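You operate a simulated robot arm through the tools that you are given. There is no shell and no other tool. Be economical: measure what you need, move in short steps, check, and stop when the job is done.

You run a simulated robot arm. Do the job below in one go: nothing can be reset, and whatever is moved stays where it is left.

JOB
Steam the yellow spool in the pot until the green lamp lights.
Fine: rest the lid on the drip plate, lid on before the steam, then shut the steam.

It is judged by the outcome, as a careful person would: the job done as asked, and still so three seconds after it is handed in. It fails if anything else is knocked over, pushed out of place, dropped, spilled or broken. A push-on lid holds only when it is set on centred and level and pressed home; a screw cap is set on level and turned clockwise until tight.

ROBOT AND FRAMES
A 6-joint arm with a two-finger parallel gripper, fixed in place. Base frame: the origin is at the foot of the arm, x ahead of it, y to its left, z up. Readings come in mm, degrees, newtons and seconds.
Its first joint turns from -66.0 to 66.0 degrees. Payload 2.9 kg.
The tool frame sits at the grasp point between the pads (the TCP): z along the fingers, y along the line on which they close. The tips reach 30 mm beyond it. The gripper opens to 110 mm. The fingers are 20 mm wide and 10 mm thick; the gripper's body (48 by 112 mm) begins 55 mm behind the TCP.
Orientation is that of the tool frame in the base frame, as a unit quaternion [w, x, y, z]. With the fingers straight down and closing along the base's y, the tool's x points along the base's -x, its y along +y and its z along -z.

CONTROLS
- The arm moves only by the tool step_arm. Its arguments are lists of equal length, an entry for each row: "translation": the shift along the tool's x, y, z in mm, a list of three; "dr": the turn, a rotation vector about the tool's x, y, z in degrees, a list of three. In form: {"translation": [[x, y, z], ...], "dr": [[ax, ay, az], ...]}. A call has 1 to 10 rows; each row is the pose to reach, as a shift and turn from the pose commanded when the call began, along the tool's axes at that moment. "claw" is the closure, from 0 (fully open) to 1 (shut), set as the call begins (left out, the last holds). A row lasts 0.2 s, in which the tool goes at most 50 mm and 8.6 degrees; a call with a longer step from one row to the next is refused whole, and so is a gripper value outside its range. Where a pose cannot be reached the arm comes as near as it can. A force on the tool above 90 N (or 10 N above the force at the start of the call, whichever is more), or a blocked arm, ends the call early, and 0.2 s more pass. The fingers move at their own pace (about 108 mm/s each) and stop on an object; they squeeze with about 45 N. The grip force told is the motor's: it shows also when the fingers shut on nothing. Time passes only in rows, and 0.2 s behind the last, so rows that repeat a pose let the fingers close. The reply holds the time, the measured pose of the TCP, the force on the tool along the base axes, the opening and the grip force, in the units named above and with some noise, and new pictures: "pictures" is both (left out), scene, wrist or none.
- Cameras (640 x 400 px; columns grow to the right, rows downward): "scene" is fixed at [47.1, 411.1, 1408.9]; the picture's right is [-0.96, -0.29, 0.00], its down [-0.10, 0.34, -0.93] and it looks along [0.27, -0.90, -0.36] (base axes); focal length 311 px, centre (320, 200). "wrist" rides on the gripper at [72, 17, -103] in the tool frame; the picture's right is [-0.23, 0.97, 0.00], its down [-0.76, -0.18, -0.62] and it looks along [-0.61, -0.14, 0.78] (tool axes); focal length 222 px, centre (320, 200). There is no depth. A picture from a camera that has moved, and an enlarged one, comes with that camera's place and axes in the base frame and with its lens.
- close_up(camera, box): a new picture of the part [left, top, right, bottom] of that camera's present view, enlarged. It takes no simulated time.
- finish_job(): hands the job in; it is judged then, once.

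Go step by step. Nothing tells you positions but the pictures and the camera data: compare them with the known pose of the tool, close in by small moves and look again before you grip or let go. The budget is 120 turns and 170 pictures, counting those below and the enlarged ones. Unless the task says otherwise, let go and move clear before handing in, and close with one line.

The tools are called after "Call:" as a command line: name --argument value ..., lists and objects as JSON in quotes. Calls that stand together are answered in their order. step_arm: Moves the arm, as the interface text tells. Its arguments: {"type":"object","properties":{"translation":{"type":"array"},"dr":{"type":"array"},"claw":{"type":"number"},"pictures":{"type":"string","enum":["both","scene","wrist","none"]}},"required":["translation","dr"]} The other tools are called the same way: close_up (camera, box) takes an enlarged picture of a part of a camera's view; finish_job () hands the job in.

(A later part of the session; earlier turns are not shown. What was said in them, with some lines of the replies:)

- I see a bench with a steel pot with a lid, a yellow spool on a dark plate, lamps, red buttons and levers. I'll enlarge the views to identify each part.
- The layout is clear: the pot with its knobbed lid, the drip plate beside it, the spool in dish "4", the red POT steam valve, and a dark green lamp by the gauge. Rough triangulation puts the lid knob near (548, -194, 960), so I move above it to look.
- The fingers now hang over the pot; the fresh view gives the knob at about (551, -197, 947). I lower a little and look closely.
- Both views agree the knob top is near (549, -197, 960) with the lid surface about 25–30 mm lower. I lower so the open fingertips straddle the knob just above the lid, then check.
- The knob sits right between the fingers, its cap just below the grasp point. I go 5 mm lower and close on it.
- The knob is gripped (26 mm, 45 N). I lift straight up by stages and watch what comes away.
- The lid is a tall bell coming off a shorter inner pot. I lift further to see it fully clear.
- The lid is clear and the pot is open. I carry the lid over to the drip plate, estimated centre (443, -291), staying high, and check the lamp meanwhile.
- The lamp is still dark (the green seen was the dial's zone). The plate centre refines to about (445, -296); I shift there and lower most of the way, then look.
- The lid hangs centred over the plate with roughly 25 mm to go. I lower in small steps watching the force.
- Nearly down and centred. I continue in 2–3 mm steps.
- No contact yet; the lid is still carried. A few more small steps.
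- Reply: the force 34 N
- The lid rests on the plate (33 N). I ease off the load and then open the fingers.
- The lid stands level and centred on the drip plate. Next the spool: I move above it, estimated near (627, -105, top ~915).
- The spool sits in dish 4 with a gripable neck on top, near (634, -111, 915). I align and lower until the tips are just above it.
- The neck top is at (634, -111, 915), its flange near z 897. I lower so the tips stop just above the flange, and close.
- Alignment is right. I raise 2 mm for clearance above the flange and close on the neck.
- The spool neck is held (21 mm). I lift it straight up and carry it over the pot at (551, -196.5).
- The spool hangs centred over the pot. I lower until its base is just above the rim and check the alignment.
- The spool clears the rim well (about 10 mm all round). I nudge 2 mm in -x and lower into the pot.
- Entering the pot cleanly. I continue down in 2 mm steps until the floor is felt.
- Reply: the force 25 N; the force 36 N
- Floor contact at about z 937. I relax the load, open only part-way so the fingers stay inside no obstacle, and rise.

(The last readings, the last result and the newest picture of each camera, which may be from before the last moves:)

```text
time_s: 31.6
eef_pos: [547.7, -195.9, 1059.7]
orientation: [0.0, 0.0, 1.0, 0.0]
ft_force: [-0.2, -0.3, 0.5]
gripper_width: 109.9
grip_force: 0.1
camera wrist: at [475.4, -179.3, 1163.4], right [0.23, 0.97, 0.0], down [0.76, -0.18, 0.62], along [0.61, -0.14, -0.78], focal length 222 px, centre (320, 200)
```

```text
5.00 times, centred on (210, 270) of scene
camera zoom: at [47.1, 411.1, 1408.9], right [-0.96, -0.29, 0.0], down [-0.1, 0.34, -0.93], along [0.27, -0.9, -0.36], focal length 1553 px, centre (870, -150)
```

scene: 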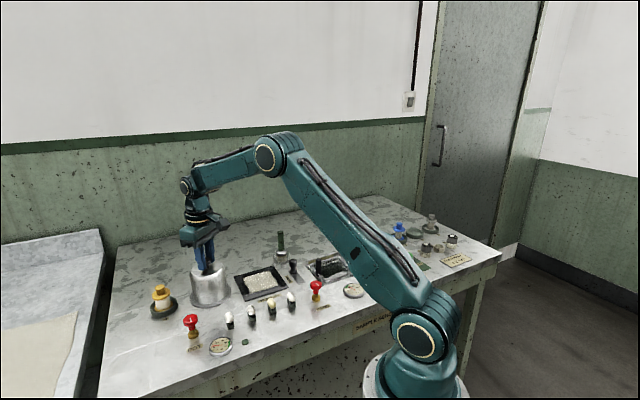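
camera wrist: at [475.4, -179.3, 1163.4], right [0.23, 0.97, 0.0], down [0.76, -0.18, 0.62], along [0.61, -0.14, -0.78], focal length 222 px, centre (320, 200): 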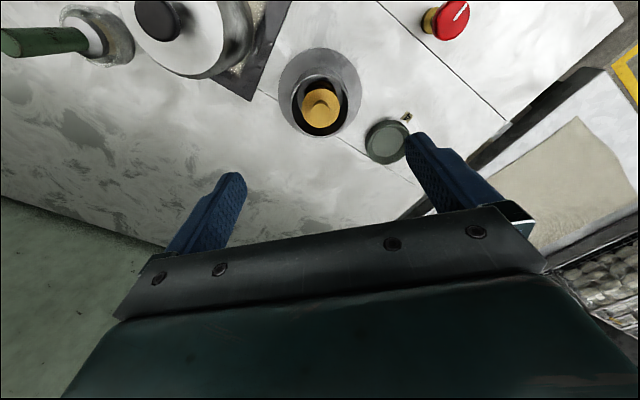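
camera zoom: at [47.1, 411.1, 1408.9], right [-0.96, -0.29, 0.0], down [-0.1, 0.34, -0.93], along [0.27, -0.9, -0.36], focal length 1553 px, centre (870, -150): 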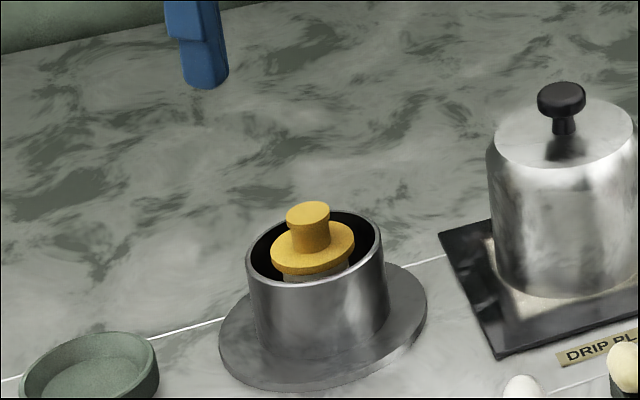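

The spool stands upright in the pot. I go back over the lid on the drip plate.

Call:
step_arm --translation '[[26, -25, 0], [52, -50, 0], [78, -75, 0], [104, -99, 0], [104, -99, 40], [104, -99, 80], [104, -99, 80]]' --dr '[[0, 0, 0], [0, 0, 0], [0, 0, 0], [0, 0, 0], [0, 0, 0], [0, 0, 0], [0, 0, 0]]' --pictures "wrist"

Call:
close_up --camera "wrist" --box '[220, 80, 420, 220]'

```text
time_s: 33.2
eef_pos: [444.9, -294.6, 977.0]
orientation: [0.0, 0.001, 1.0, 0.0]
ft_force: [-0.6, 0.2, 0.5]
gripper_width: 110.1
grip_force: 0.0
camera wrist: at [372.7, -277.2, 1082.2], right [0.23, 0.97, 0.0], down [0.76, -0.18, 0.62], along [0.61, -0.14, -0.78], focal length 222 px, centre (320, 200)
```

wrist: 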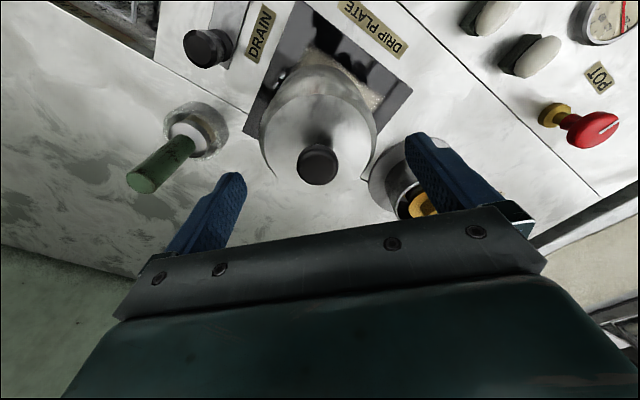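

```text
2.86 times, centred on (320, 150) of wrist
camera zoom: at [372.7, -277.2, 1082.2], right [0.23, 0.97, 0.0], down [0.76, -0.18, 0.62], along [0.61, -0.14, -0.78], focal length 635 px, centre (320, 343)
```

zoom: 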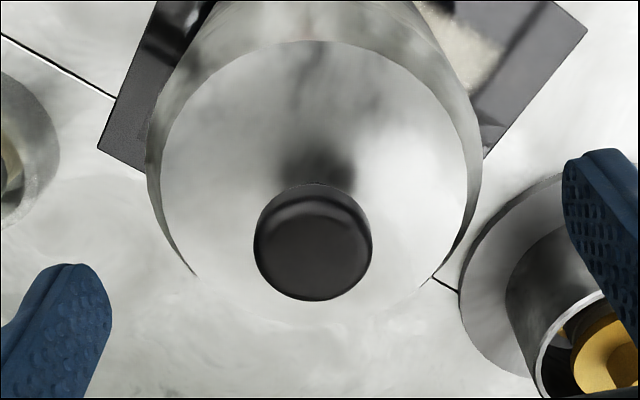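

The knob is between the fingers as before. I lower to the earlier grip height and close.

Call:
step_arm --translation '[[0, 0, 13.5], [0, 0, 13.5]]' --dr '[[0, 0, 0], [0, 0, 0]]' --pictures "none"

Call:
step_arm --translation '[[0, 0, 0], [0, 0, 0], [0, 0, 0], [0, 0, 0]]' --dr '[[0, 0, 0], [0, 0, 0], [0, 0, 0], [0, 0, 0]]' --claw 1 --pictures "none"

Call:
step_arm --translation '[[0, 0, -10], [0, 0, -50], [0, 0, -95], [0, 0, -140], [0, 0, -153], [0, 0, -153]]' --dr '[[0, 0, 0], [0, 0, 0], [0, 0, 0], [0, 0, 0], [0, 0, 0], [0, 0, 0]]' --pictures "scene"

```text
time_s: 33.8
eef_pos: [446.9, -295.9, 965.8]
orientation: [-0.001, 0.0, 1.0, 0.0]
ft_force: [0.2, -0.3, 0.9]
gripper_width: 110.1
grip_force: 0.0
```

```text
time_s: 34.8
eef_pos: [444.7, -295.3, 964.7]
orientation: [0.0, 0.001, 1.0, 0.0]
ft_force: [0.3, -0.7, -0.2]
gripper_width: 26.4
grip_force: 45.4
```

```text
time_s: 36.2
eef_pos: [444.3, -294.0, 1117.3]
orientation: [-0.001, 0.0, 1.0, 0.0]
ft_force: [-0.1, -0.3, -2.0]
gripper_width: 26.6
grip_force: 45.1
```

scene: 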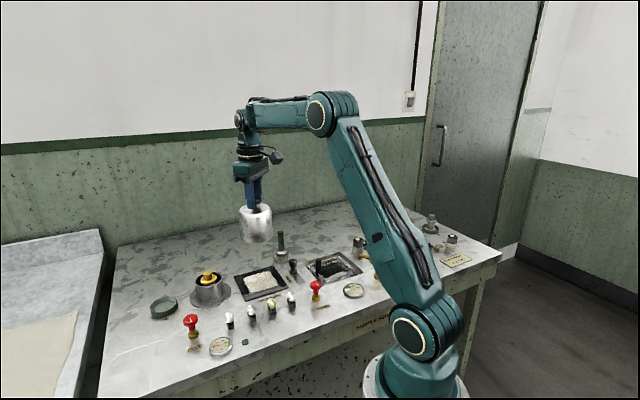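

The lid is held again. I carry it back over the pot at its original spot (550.9, -196.5) and check before lowering.

Call:
step_arm --translation '[[-27, 25, 0], [-53, 50, 0], [-80, 75, 0], [-106, 99, 0], [-106, 99, 50], [-106, 99, 50]]' --dr '[[0, 0, 0], [0, 0, 0], [0, 0, 0], [0, 0, 0], [0, 0, 0], [0, 0, 0]]' --pictures "wrist"

Call:
close_up --camera "scene" --box '[150, 210, 260, 320]'

```text
time_s: 37.6
eef_pos: [551.3, -196.4, 1065.5]
orientation: [0.0, 0.0, 1.0, 0.0]
ft_force: [-0.4, 0.5, -1.2]
gripper_width: 26.6
grip_force: 44.9
camera wrist: at [478.6, -179.8, 1170.5], right [0.23, 0.97, 0.0], down [0.76, -0.18, 0.62], along [0.61, -0.14, -0.78], focal length 222 px, centre (320, 200)
```

wrist: 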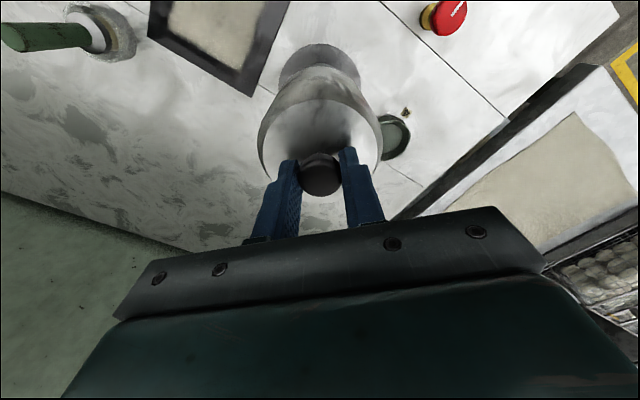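

```text
3.64 times, centred on (205, 265) of scene
camera zoom: at [47.1, 411.1, 1408.9], right [-0.96, -0.29, 0.0], down [-0.1, 0.34, -0.93], along [0.27, -0.9, -0.36], focal length 1130 px, centre (738, -36)
```

zoom: 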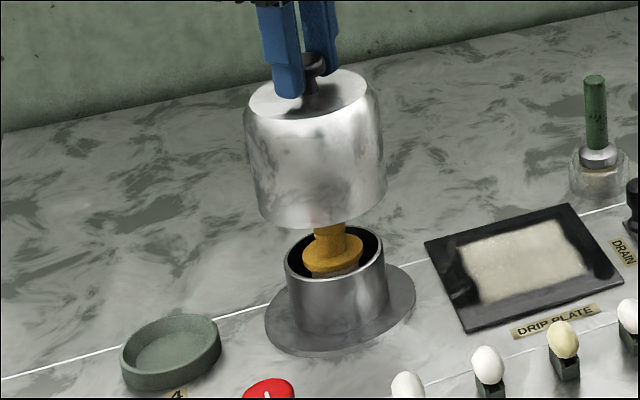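

The lid lines up with the pot. I lower it past the rim gently, checking forces.

Call:
step_arm --translation '[[0, 0, 15], [0, 0, 30], [0, 0, 40], [0, 0, 50], [0, 0, 60], [0, 0, 60]]' --dr '[[0, 0, 0], [0, 0, 0], [0, 0, 0], [0, 0, 0], [0, 0, 0], [0, 0, 0]]' --pictures "none"

Call:
close_up --camera "scene" --box '[160, 230, 250, 320]'

```text
time_s: 39.0
eef_pos: [550.9, -197.4, 1008.2]
orientation: [0.0, 0.0, 1.0, 0.0]
ft_force: [0.4, -0.4, -0.7]
gripper_width: 26.6
grip_force: 44.7
```

```text
4.44 times, centred on (205, 275) of scene
camera zoom: at [47.1, 411.1, 1408.9], right [-0.96, -0.29, 0.0], down [-0.1, 0.34, -0.93], along [0.27, -0.9, -0.36], focal length 1380 px, centre (831, -133)
```

zoom: 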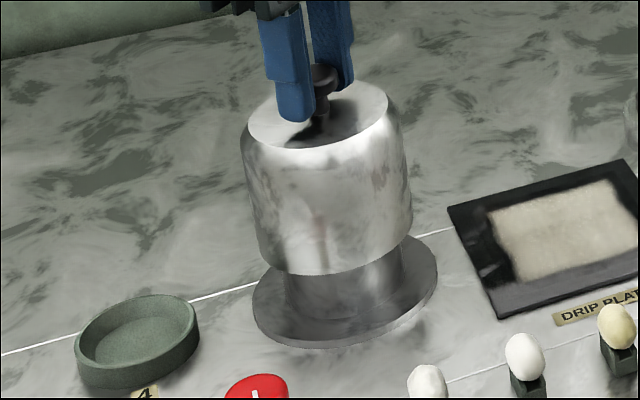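

The lid is over the rim with no contact force. I lower further toward its seat near z 966.

Call:
step_arm --translation '[[0, 0, 10], [0, 0, 20], [0, 0, 30], [0, 0, 36], [0, 0, 36]]' --dr '[[0, 0, 0], [0, 0, 0], [0, 0, 0], [0, 0, 0], [0, 0, 0]]' --pictures "none"

Call:
step_arm --translation '[[0, 0, 2], [0, 0, 3], [0, 0, 3]]' --dr '[[0, 0, 0], [0, 0, 0], [0, 0, 0]]' --pictures "none"

Call:
step_arm --translation '[[0, 0, 1], [0, 0, 2], [0, 0, 2]]' --dr '[[0, 0, 0], [0, 0, 0], [0, 0, 0]]' --pictures "none"

Call:
close_up --camera "scene" --box '[160, 230, 250, 320]'

```text
time_s: 40.2
eef_pos: [550.9, -196.7, 970.7]
orientation: [-0.001, 0.0, 1.0, 0.0]
ft_force: [0.7, -0.4, -1.5]
gripper_width: 26.6
grip_force: 44.7
```

```text
time_s: 41.0
eef_pos: [550.4, -197.7, 968.4]
orientation: [0.0, 0.0, 1.0, 0.0]
ft_force: [-0.8, 0.5, -1.0]
gripper_width: 26.4
grip_force: 45.1
```

```text
time_s: 41.8
eef_pos: [550.3, -196.7, 965.7]
orientation: [0.001, 0.0, 1.0, 0.0]
ft_force: [-1.4, -0.4, 4.6]
gripper_width: 26.3
grip_force: 45.4
```

```text
4.44 times, centred on (205, 275) of scene
camera zoom: at [47.0, 411.1, 1409.0], right [-0.96, -0.29, 0.0], down [-0.1, 0.34, -0.93], along [0.27, -0.9, -0.36], focal length 1380 px, centre (831, -133)
```

zoom: 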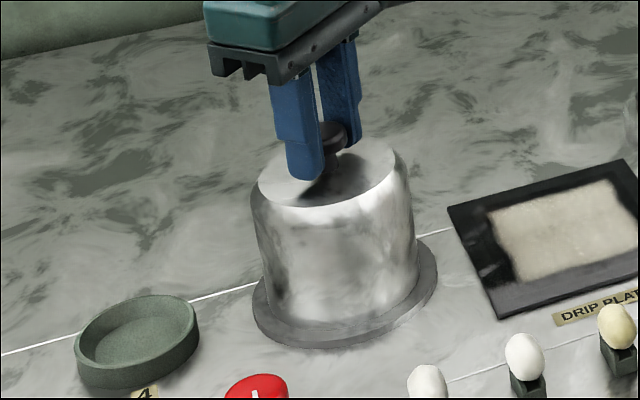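

The lid has met its seat at the original height. I press it home lightly.

Call:
step_arm --translation '[[0, 0, 1], [0, 0, 2], [0, 0, 3], [0, 0, 3]]' --dr '[[0, 0, 0], [0, 0, 0], [0, 0, 0], [0, 0, 0]]' --pictures "none"

Call:
step_arm --translation '[[0, 0, -2], [0, 0, -4], [0, 0, -4]]' --dr '[[0, 0, 0], [0, 0, 0], [0, 0, 0]]' --pictures "none"

Call:
step_arm --translation '[[0, 0, 0], [0, 0, 0], [0, 0, 0]]' --dr '[[0, 0, 0], [0, 0, 0], [0, 0, 0]]' --claw 0 --pictures "none"

Call:
step_arm --translation '[[0, 0, -30], [0, 0, -75], [0, 0, -105], [0, 0, -105]]' --dr '[[0, 0, 0], [0, 0, 0], [0, 0, 0], [0, 0, 0]]' --pictures "wrist"

Call:
close_up --camera "scene" --box '[160, 240, 280, 370]'

```text
time_s: 42.8
eef_pos: [551.9, -197.5, 965.9]
orientation: [0.003, 0.001, 1.0, -0.001]
ft_force: [-3.5, -1.8, 29.7]
gripper_width: 26.7
grip_force: 45.0
```

```text
time_s: 43.6
eef_pos: [550.6, -197.2, 965.8]
orientation: [-0.001, 0.0, 1.0, 0.001]
ft_force: [0.6, -1.0, 4.6]
gripper_width: 26.6
grip_force: 45.0
```

```text
time_s: 44.4
eef_pos: [550.8, -196.9, 968.1]
orientation: [0.0, 0.0, 1.0, 0.0]
ft_force: [-1.0, -0.7, 0.4]
gripper_width: 110.2
grip_force: 0.1
```

```text
time_s: 45.4
eef_pos: [551.4, -197.1, 1072.4]
orientation: [0.0, 0.0, 1.0, 0.0]
ft_force: [0.5, 0.8, 0.2]
gripper_width: 109.9
grip_force: 0.1
camera wrist: at [478.5, -179.6, 1177.2], right [0.23, 0.97, 0.0], down [0.76, -0.18, 0.62], along [0.61, -0.14, -0.78], focal length 222 px, centre (320, 200)
```

wrist: 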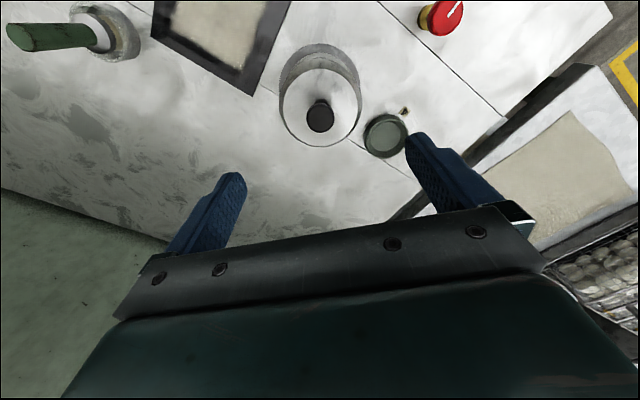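

```text
3.08 times, centred on (220, 305) of scene
camera zoom: at [47.1, 411.1, 1408.9], right [-0.96, -0.29, 0.0], down [-0.1, 0.34, -0.93], along [0.27, -0.9, -0.36], focal length 956 px, centre (628, -123)
```

zoom: 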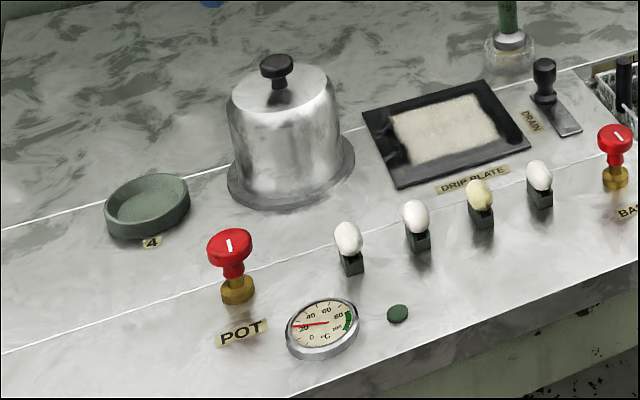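

The lid is back on, level. Next the POT valve: red knob at about (502, -57, top ~894). I move above it to look.

Call:
step_arm --translation '[[16, 46, 0], [33, 92, 0], [49, 139, 0], [49, 139, 40], [49, 139, 86], [49, 139, 86]]' --dr '[[0, 0, 0], [0, 0, 0], [0, 0, 0], [0, 0, 0], [0, 0, 0], [0, 0, 0]]' --pictures "wrist"

Call:
close_up --camera "scene" --box '[160, 290, 260, 370]'

Call:
close_up --camera "wrist" --box '[240, 80, 400, 200]'

```text
time_s: 46.8
eef_pos: [500.6, -58.8, 987.2]
orientation: [0.0, 0.0, 1.0, 0.0]
ft_force: [0.6, -0.5, -0.5]
gripper_width: 110.2
grip_force: 0.0
camera wrist: at [428.8, -41.2, 1092.3], right [0.23, 0.97, 0.0], down [0.76, -0.18, 0.62], along [0.61, -0.14, -0.78], focal length 222 px, centre (320, 200)
```

wrist: 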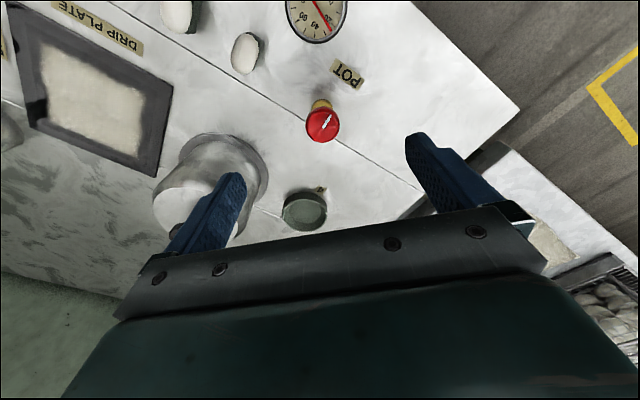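

```text
5.00 times, centred on (210, 330) of scene
camera zoom: at [47.1, 411.1, 1408.9], right [-0.96, -0.29, 0.0], down [-0.1, 0.34, -0.93], along [0.27, -0.9, -0.36], focal length 1553 px, centre (870, -450)
```

zoom: 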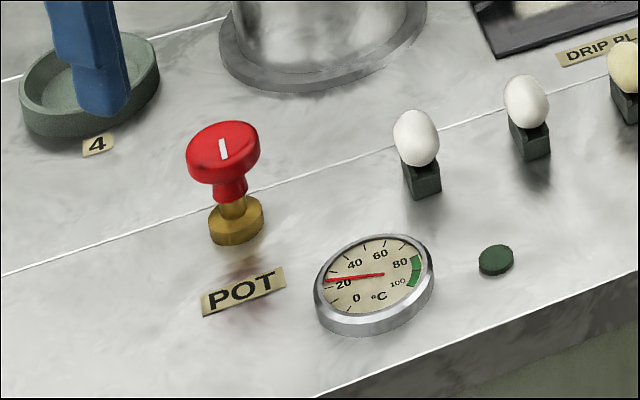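

```text
3.33 times, centred on (320, 140) of wrist
camera zoom: at [428.8, -41.2, 1092.3], right [0.23, 0.97, 0.0], down [0.76, -0.18, 0.62], along [0.61, -0.14, -0.78], focal length 740 px, centre (320, 400)
```

zoom: 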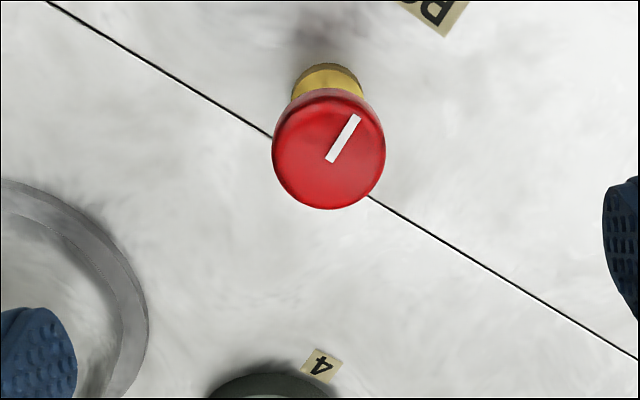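

The red knob is about 30 mm wide, centred at (500, -55), top at 893; the mark points along the gauge side. I lower to straddle it with the fingers part-closed.

Call:
step_arm --translation '[[2, 3, 30], [2, 3, 55], [2, 3, 79], [2, 3, 79]]' --dr '[[0, 0, 0], [0, 0, 0], [0, 0, 0], [0, 0, 0]]' --claw 0.4 --pictures "wrist"

Call:
close_up --camera "scene" --box '[160, 280, 260, 370]'

```text
time_s: 47.8
eef_pos: [498.8, -55.8, 907.1]
orientation: [0.0, -0.001, 1.0, 0.0]
ft_force: [0.7, 0.0, -0.1]
gripper_width: 65.8
grip_force: 0.1
camera wrist: at [426.5, -37.5, 1011.5], right [0.23, 0.97, 0.0], down [0.76, -0.18, 0.62], along [0.61, -0.14, -0.78], focal length 222 px, centre (320, 200)
```

wrist: 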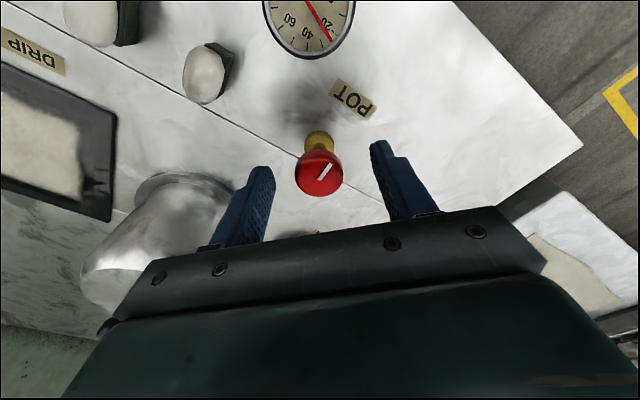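

```text
4.44 times, centred on (210, 325) of scene
camera zoom: at [47.1, 411.1, 1408.9], right [-0.96, -0.29, 0.0], down [-0.1, 0.34, -0.93], along [0.27, -0.9, -0.36], focal length 1380 px, centre (809, -356)
```

zoom: 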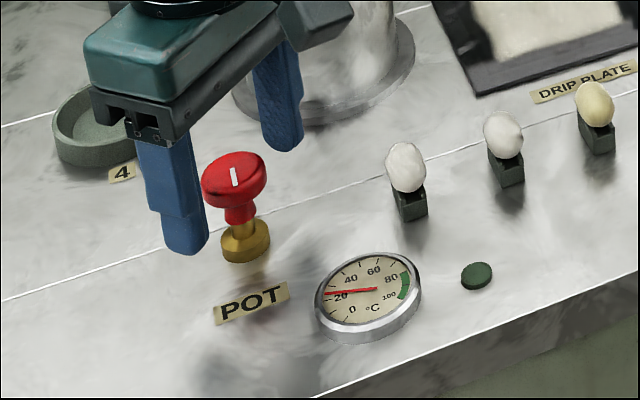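

The fingers straddle the knob at the right height. I close on it, then try a small counter-clockwise turn.

Call:
step_arm --translation '[[0, 0, 0], [0, 0, 0], [0, 0, 0], [0, 0, 0]]' --dr '[[0, 0, 0], [0, 0, 0], [0, 0, 0], [0, 0, 0]]' --claw 1 --pictures "none"

Call:
step_arm --translation '[[0, 0, 0], [0, 0, 0], [0, 0, 0], [0, 0, 0]]' --dr '[[0, 0, -5], [0, 0, -12], [0, 0, -20], [0, 0, -20]]' --pictures "wrist"

Call:
close_up --camera "scene" --box '[160, 280, 260, 370]'

```text
time_s: 48.8
eef_pos: [498.6, -56.7, 908.7]
orientation: [0.0, 0.001, 1.0, 0.0]
ft_force: [1.3, -13.3, -5.9]
gripper_width: 31.2
grip_force: 45.3
```

```text
time_s: 49.8
eef_pos: [498.6, -58.4, 907.0]
orientation: [-0.001, -0.172, 0.985, -0.003]
ft_force: [-3.1, -24.5, -2.7]
gripper_width: 31.1
grip_force: 45.1
camera wrist: at [425.4, -65.1, 1011.7], right [-0.12, 0.99, 0.0], down [0.78, 0.09, 0.62], along [0.62, 0.07, -0.78], focal length 222 px, centre (320, 200)
```

wrist: 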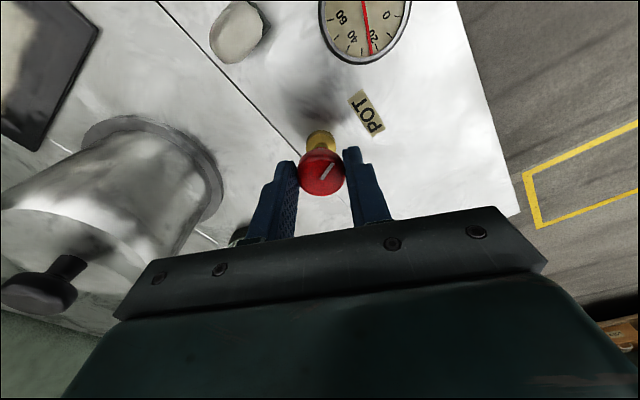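

```text
4.44 times, centred on (210, 325) of scene
camera zoom: at [47.0, 410.5, 1409.1], right [-0.96, -0.29, 0.0], down [-0.1, 0.34, -0.93], along [0.27, -0.9, -0.36], focal length 1380 px, centre (809, -356)
```

zoom: 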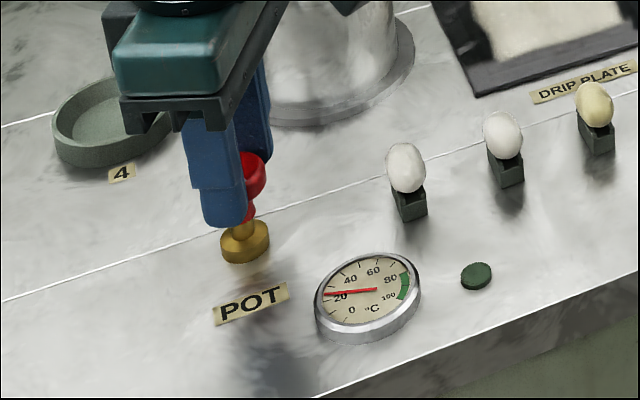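

The knob appears to turn with the gripper, with a small sideways load showing the knob is ~2.5 mm toward -y. I correct that while turning further to about 90° counter-clockwise.

Call:
step_arm --translation '[[0.9, -2.4, 0], [0.9, -2.4, 0], [0.9, -2.4, 0], [0.9, -2.4, 0], [0.9, -2.4, 0], [0.9, -2.4, 0], [0.9, -2.4, 0], [0.9, -2.4, 0], [0.9, -2.4, 0], [0.9, -2.4, 0]]' --dr '[[0, 0, -8], [0, 0, -16], [0, 0, -24], [0, 0, -32], [0, 0, -40], [0, 0, -48], [0, 0, -56], [0, 0, -64], [0, 0, -70], [0, 0, -70]]' --pictures "wrist"

Call:
close_up --camera "scene" --box '[160, 280, 260, 370]'

Call:
close_up --camera "wrist" --box '[260, 120, 380, 210]'

```text
time_s: 52.0
eef_pos: [501.0, -59.1, 906.5]
orientation: [0.002, -0.707, 0.707, -0.004]
ft_force: [20.9, -20.5, -7.6]
gripper_width: 31.2
grip_force: 44.8
camera wrist: at [484.4, -131.1, 1011.8], right [-0.97, 0.23, -0.01], down [0.17, 0.76, 0.62], along [0.15, 0.6, -0.78], focal length 222 px, centre (320, 200)
```

wrist: 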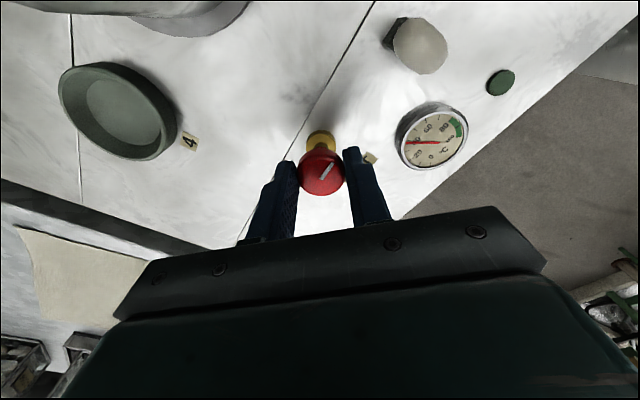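

```text
4.44 times, centred on (210, 325) of scene
camera zoom: at [47.7, 410.6, 1409.1], right [-0.96, -0.29, 0.0], down [-0.1, 0.34, -0.93], along [0.27, -0.9, -0.36], focal length 1380 px, centre (809, -356)
```

zoom: 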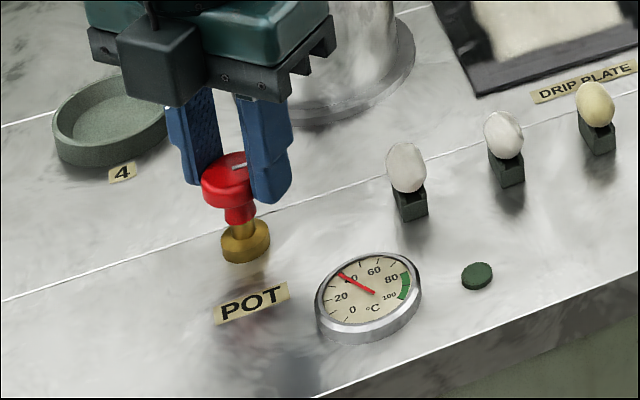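

```text
4.44 times, centred on (320, 165) of wrist
camera zoom: at [484.4, -131.1, 1011.8], right [-0.97, 0.23, -0.01], down [0.17, 0.76, 0.62], along [0.15, 0.6, -0.78], focal length 987 px, centre (320, 356)
```

zoom: 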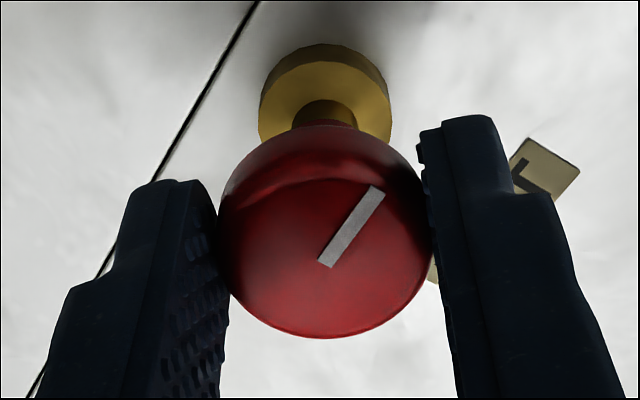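

Steam is on: the gauge has risen to about 40 °C. I keep hold of the valve (easing the side load) and wait, watching the lamp.

Call:
step_arm --translation '[[2, -2, 0], [2, -2, 0], [2, -2, 0], [2, -2, 0], [2, -2, 0]]' --dr '[[0, 0, 0], [0, 0, 0], [0, 0, 0], [0, 0, 0], [0, 0, 0]]' --pictures "wrist"

Call:
close_up --camera "scene" --box '[160, 230, 280, 370]'

```text
time_s: 53.2
eef_pos: [500.9, -59.1, 908.1]
orientation: [0.001, 0.708, -0.706, 0.0]
ft_force: [5.0, -4.2, 7.7]
gripper_width: 31.0
grip_force: 44.4
camera wrist: at [485.5, -131.5, 1011.7], right [-0.97, 0.23, 0.0], down [0.18, 0.76, 0.62], along [0.14, 0.61, -0.78], focal length 222 px, centre (320, 200)
```

wrist: 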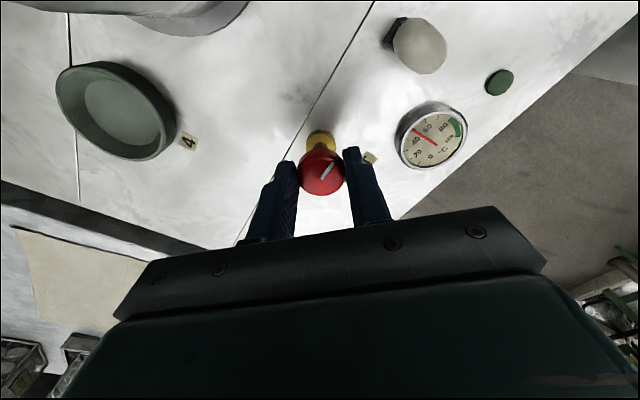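

```text
2.86 times, centred on (220, 300) of scene
camera zoom: at [47.0, 411.1, 1409.0], right [-0.96, -0.29, 0.0], down [-0.1, 0.34, -0.93], along [0.27, -0.9, -0.36], focal length 888 px, centre (606, -86)
```

zoom: 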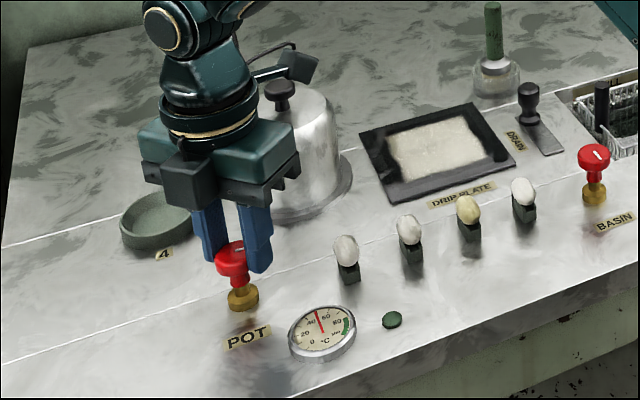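

About 50 °C and rising; lamp still dark. I keep waiting.

Call:
step_arm --translation '[[0, 0, 0], [0, 0, 0], [0, 0, 0], [0, 0, 0], [0, 0, 0], [0, 0, 0], [0, 0, 0], [0, 0, 0]]' --dr '[[0, 0, 0], [0, 0, 0], [0, 0, 0], [0, 0, 0], [0, 0, 0], [0, 0, 0], [0, 0, 0], [0, 0, 0]]' --pictures "wrist"

```text
time_s: 55.0
eef_pos: [501.2, -59.5, 907.0]
orientation: [0.0, 0.708, -0.706, 0.0]
ft_force: [0.4, 5.9, 11.9]
gripper_width: 31.1
grip_force: 44.9
camera wrist: at [485.4, -131.4, 1011.7], right [-0.97, 0.23, 0.0], down [0.18, 0.76, 0.62], along [0.14, 0.61, -0.78], focal length 222 px, centre (320, 200)
```

wrist: 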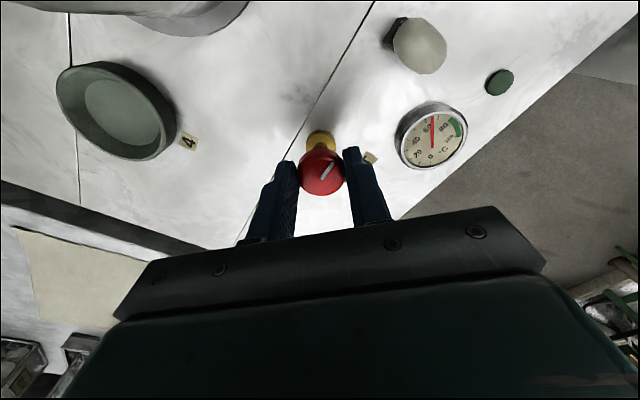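

About 60 °C; lamp dark. Waiting on.

Call:
step_arm --translation '[[0, 0, 0], [0, 0, 0], [0, 0, 0], [0, 0, 0], [0, 0, 0], [0, 0, 0], [0, 0, 0], [0, 0, 0], [0, 0, 0], [0, 0, 0]]' --dr '[[0, 0, 0], [0, 0, 0], [0, 0, 0], [0, 0, 0], [0, 0, 0], [0, 0, 0], [0, 0, 0], [0, 0, 0], [0, 0, 0], [0, 0, 0]]' --pictures "wrist"

```text
time_s: 57.2
eef_pos: [501.4, -60.2, 905.9]
orientation: [0.001, 0.707, -0.707, 0.0]
ft_force: [-1.1, 12.8, 12.1]
gripper_width: 31.1
grip_force: 44.8
camera wrist: at [485.3, -131.4, 1011.7], right [-0.97, 0.23, 0.0], down [0.18, 0.76, 0.62], along [0.14, 0.61, -0.78], focal length 222 px, centre (320, 200)
```

wrist: 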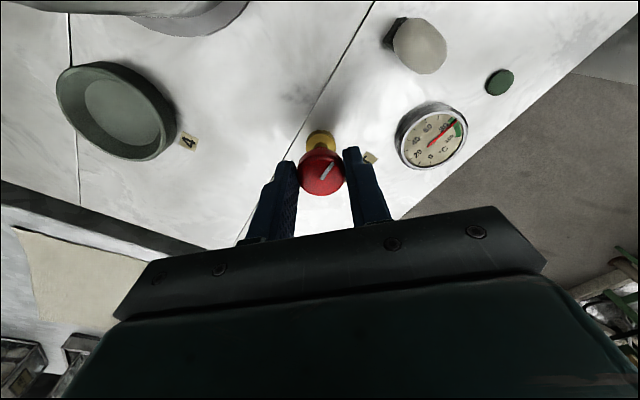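

The needle is at the start of the green zone; the lamp is still dark. I keep waiting in short steps.

Call:
step_arm --translation '[[0, 0, 0], [0, 0, 0], [0, 0, 0], [0, 0, 0], [0, 0, 0], [0, 0, 0]]' --dr '[[0, 0, 0], [0, 0, 0], [0, 0, 0], [0, 0, 0], [0, 0, 0], [0, 0, 0]]' --pictures "wrist"

```text
time_s: 58.6
eef_pos: [502.5, -59.8, 907.2]
orientation: [0.0, -0.707, 0.707, 0.0]
ft_force: [-1.6, 13.3, 12.8]
gripper_width: 31.3
grip_force: 45.4
camera wrist: at [485.3, -131.4, 1011.7], right [-0.97, 0.23, 0.0], down [0.18, 0.76, 0.62], along [0.14, 0.61, -0.78], focal length 222 px, centre (320, 200)
```

wrist: 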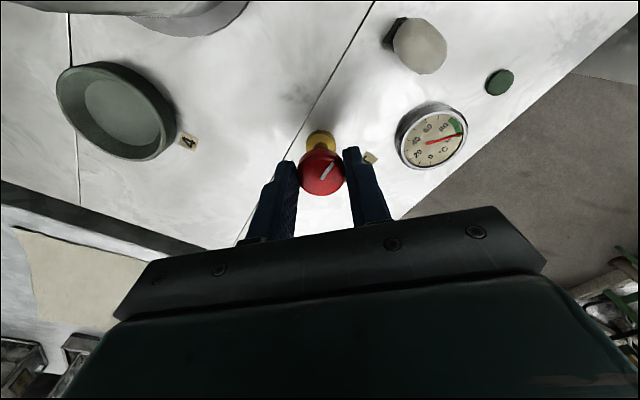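

In the green zone now, lamp dark still. Waiting on.

Call:
step_arm --translation '[[0, 0, 0], [0, 0, 0], [0, 0, 0], [0, 0, 0], [0, 0, 0], [0, 0, 0]]' --dr '[[0, 0, 0], [0, 0, 0], [0, 0, 0], [0, 0, 0], [0, 0, 0], [0, 0, 0]]' --pictures "wrist"

```text
time_s: 60.0
eef_pos: [501.4, -59.3, 906.5]
orientation: [0.0, -0.707, 0.707, 0.0]
ft_force: [-1.7, 13.6, 11.6]
gripper_width: 31.2
grip_force: 44.8
camera wrist: at [485.3, -131.4, 1011.7], right [-0.97, 0.23, 0.0], down [0.18, 0.76, 0.62], along [0.14, 0.61, -0.78], focal length 222 px, centre (320, 200)
```

wrist: 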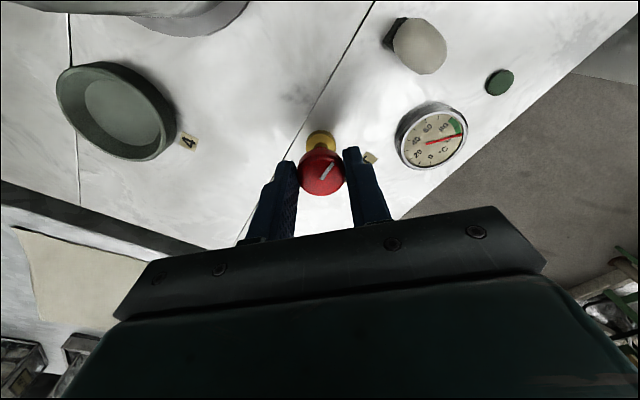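

Needle steady in the upper part of the green band. Still waiting for the lamp.

Call:
step_arm --translation '[[0, 0, 0], [0, 0, 0], [0, 0, 0], [0, 0, 0], [0, 0, 0], [0, 0, 0], [0, 0, 0], [0, 0, 0]]' --dr '[[0, 0, 0], [0, 0, 0], [0, 0, 0], [0, 0, 0], [0, 0, 0], [0, 0, 0], [0, 0, 0], [0, 0, 0]]' --pictures "wrist"

Call:
close_up --camera "wrist" --box '[380, 60, 530, 180]'

```text
time_s: 61.8
eef_pos: [500.6, -59.9, 906.7]
orientation: [0.001, 0.707, -0.707, 0.0]
ft_force: [-1.8, 12.8, 9.3]
gripper_width: 31.2
grip_force: 45.3
camera wrist: at [485.3, -131.5, 1011.6], right [-0.97, 0.23, 0.0], down [0.18, 0.76, 0.62], along [0.14, 0.61, -0.78], focal length 222 px, centre (320, 200)
```

wrist: 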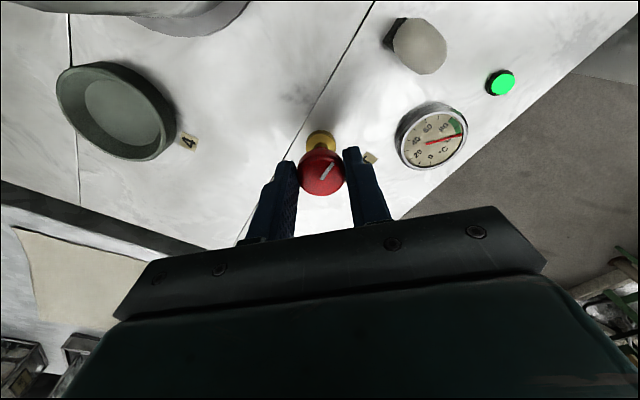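

```text
3.33 times, centred on (455, 120) of wrist
camera zoom: at [485.3, -131.5, 1011.6], right [-0.97, 0.23, 0.0], down [0.18, 0.76, 0.62], along [0.14, 0.61, -0.78], focal length 740 px, centre (-130, 467)
```

zoom: 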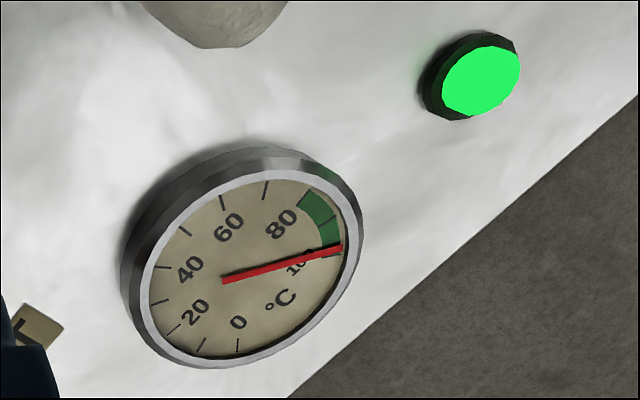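

The green lamp is lit. I shut the steam at once by turning the valve clockwise back to its stop.

Call:
step_arm --translation '[[0, 0, 0], [0, 0, 0], [0, 0, 0], [0, 0, 0], [0, 0, 0], [0, 0, 0], [0, 0, 0], [0, 0, 0], [0, 0, 0], [0, 0, 0]]' --dr '[[0, 0, 8.5], [0, 0, 17], [0, 0, 25.5], [0, 0, 34], [0, 0, 42.5], [0, 0, 51], [0, 0, 59.5], [0, 0, 68], [0, 0, 76.5], [0, 0, 85]]' --pictures "none"

Call:
step_arm --translation '[[0, 0, 0], [0, 0, 0], [0, 0, 0]]' --dr '[[0, 0, 4], [0, 0, 7], [0, 0, 7]]' --pictures "wrist"

Call:
close_up --camera "scene" --box '[160, 280, 260, 370]'

Call:
close_up --camera "wrist" --box '[260, 120, 380, 210]'

```text
time_s: 64.0
eef_pos: [499.8, -57.4, 906.9]
orientation: [-0.003, -0.045, 0.999, 0.003]
ft_force: [-25.8, 29.4, 8.9]
gripper_width: 31.0
grip_force: 44.6
```

```text
time_s: 64.8
eef_pos: [500.5, -57.7, 905.9]
orientation: [-0.003, 0.013, 1.0, 0.003]
ft_force: [-19.2, 27.9, 7.8]
gripper_width: 31.3
grip_force: 45.0
camera wrist: at [428.6, -37.6, 1012.1], right [0.25, 0.97, 0.0], down [0.76, -0.2, 0.62], along [0.6, -0.15, -0.79], focal length 222 px, centre (320, 200)
```

wrist: 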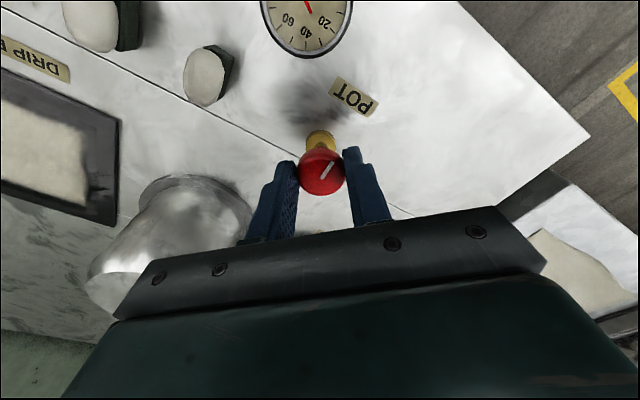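

```text
4.44 times, centred on (210, 325) of scene
camera zoom: at [46.5, 411.8, 1408.7], right [-0.96, -0.29, 0.0], down [-0.1, 0.34, -0.93], along [0.27, -0.9, -0.36], focal length 1380 px, centre (809, -356)
```

zoom: 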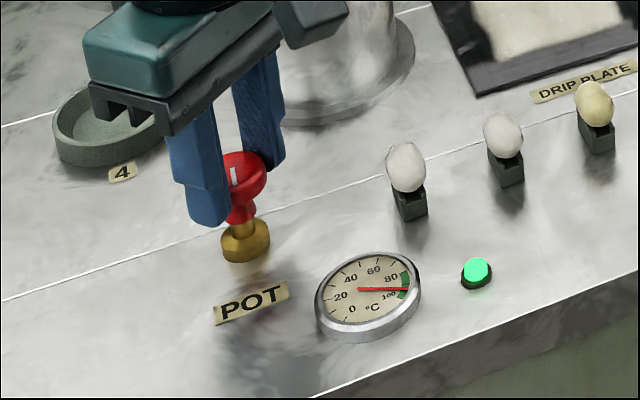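

```text
4.44 times, centred on (320, 165) of wrist
camera zoom: at [428.6, -37.6, 1012.1], right [0.25, 0.97, 0.0], down [0.76, -0.2, 0.62], along [0.6, -0.15, -0.79], focal length 987 px, centre (320, 356)
```

zoom: 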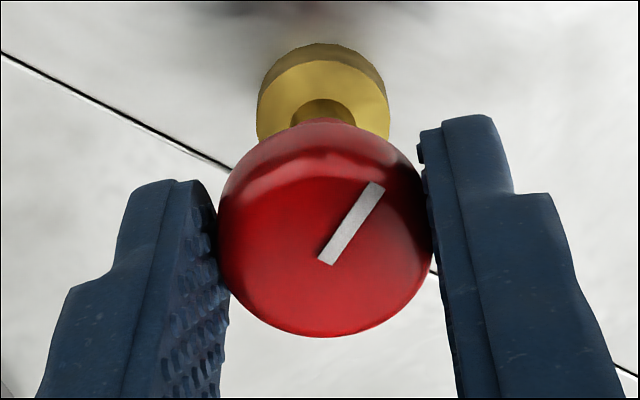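

The mark is back at its original bearing. I ease the side load, nudge a few degrees more clockwise to be sure it is at its stop, and watch the gauge.

Call:
step_arm --translation '[[1.5, 2.5, 0], [1.5, 2.5, 0], [1.5, 2.5, 0], [1.5, 2.5, 0], [1.5, 2.5, 0]]' --dr '[[0, 0, 3], [0, 0, 6], [0, 0, 6], [0, 0, 6], [0, 0, 6]]' --pictures "none"

Call:
close_up --camera "scene" --box '[160, 280, 260, 370]'

Call:
close_up --camera "wrist" --box '[260, 120, 380, 210]'

```text
time_s: 66.0
eef_pos: [500.0, -57.1, 905.3]
orientation: [0.001, 0.068, 0.998, 0.001]
ft_force: [-0.7, 15.4, -5.1]
gripper_width: 31.5
grip_force: 45.2
```

```text
4.44 times, centred on (210, 325) of scene
camera zoom: at [47.1, 411.5, 1408.8], right [-0.96, -0.29, 0.0], down [-0.1, 0.34, -0.93], along [0.27, -0.9, -0.36], focal length 1380 px, centre (809, -356)
```

zoom: 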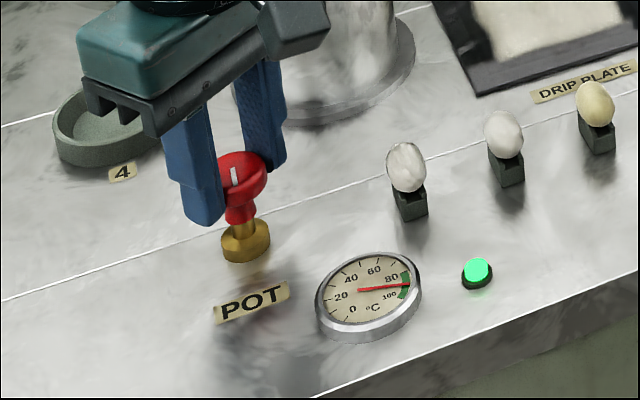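

```text
4.44 times, centred on (320, 165) of wrist
camera zoom: at [431.3, -29.2, 1011.3], right [0.36, 0.93, 0.0], down [0.73, -0.28, 0.62], along [0.58, -0.22, -0.78], focal length 987 px, centre (320, 356)
```

zoom: 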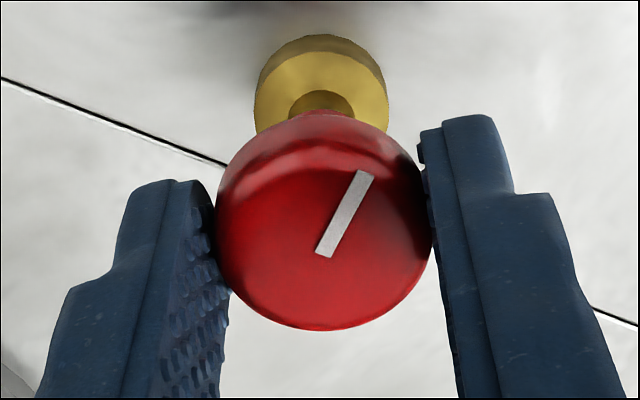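

The grip slid on the knob, so the valve is at its closed stop, and the needle is starting to fall. I release and move clear upward.

Call:
step_arm --translation '[[0, 0, 0], [0, 0, 0], [0, 0, 0]]' --dr '[[0, 0, 0], [0, 0, 0], [0, 0, 0]]' --claw 0.4 --pictures "none"

Call:
step_arm --translation '[[0, 0, -30], [0, 0, -75], [0, 0, -120], [0, 0, -165], [0, 0, -200], [0, 0, -200]]' --dr '[[0, 0, 0], [0, 0, 0], [0, 0, 0], [0, 0, 0], [0, 0, 0], [0, 0, 0]]' --pictures "both"

Call:
close_up --camera "scene" --box '[140, 230, 330, 370]'

```text
time_s: 66.8
eef_pos: [499.0, -58.2, 907.6]
orientation: [0.0, 0.07, 0.998, -0.001]
ft_force: [-0.1, -0.6, 0.9]
gripper_width: 66.0
grip_force: 0.0
```

```text
time_s: 68.2
eef_pos: [499.8, -56.9, 1108.2]
orientation: [0.0, 0.07, 0.998, 0.0]
ft_force: [-0.6, 0.0, 0.9]
gripper_width: 66.1
grip_force: 0.1
camera wrist: at [431.0, -29.2, 1212.4], right [0.36, 0.93, 0.0], down [0.73, -0.28, 0.62], along [0.58, -0.23, -0.78], focal length 222 px, centre (320, 200)
```

scene: 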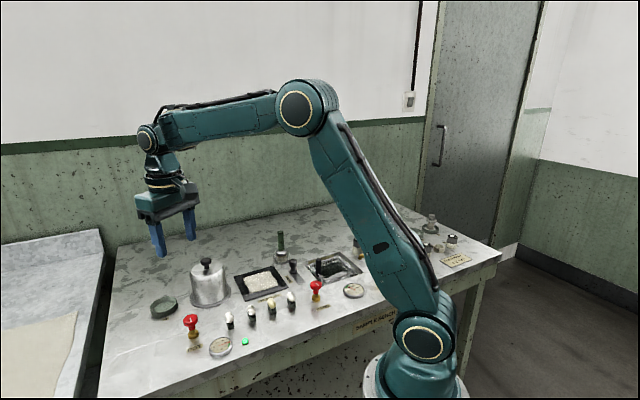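
wrist: 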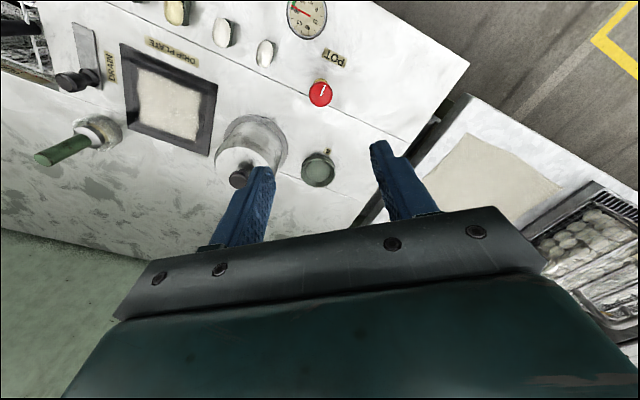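

```text
2.86 times, centred on (235, 300) of scene
camera zoom: at [47.1, 411.1, 1408.9], right [-0.96, -0.29, 0.0], down [-0.1, 0.34, -0.93], along [0.27, -0.9, -0.36], focal length 888 px, centre (563, -86)
```

zoom: 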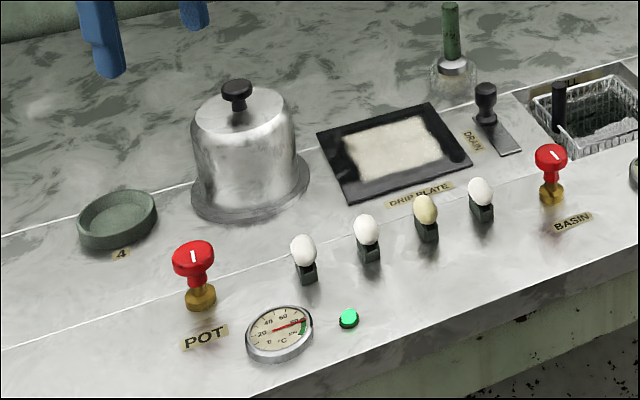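

The valve is shut with its mark in the original position, the gauge is falling, and the lamp is lit. The lid is seated, nothing else has moved and the arm is clear, so I hand in.

Call:
finish_job

```text
The job is handed in.
```

The spool was steamed in the covered pot until the green lamp lit, then the steam was shut; the spool is still in the pot with the lid on.
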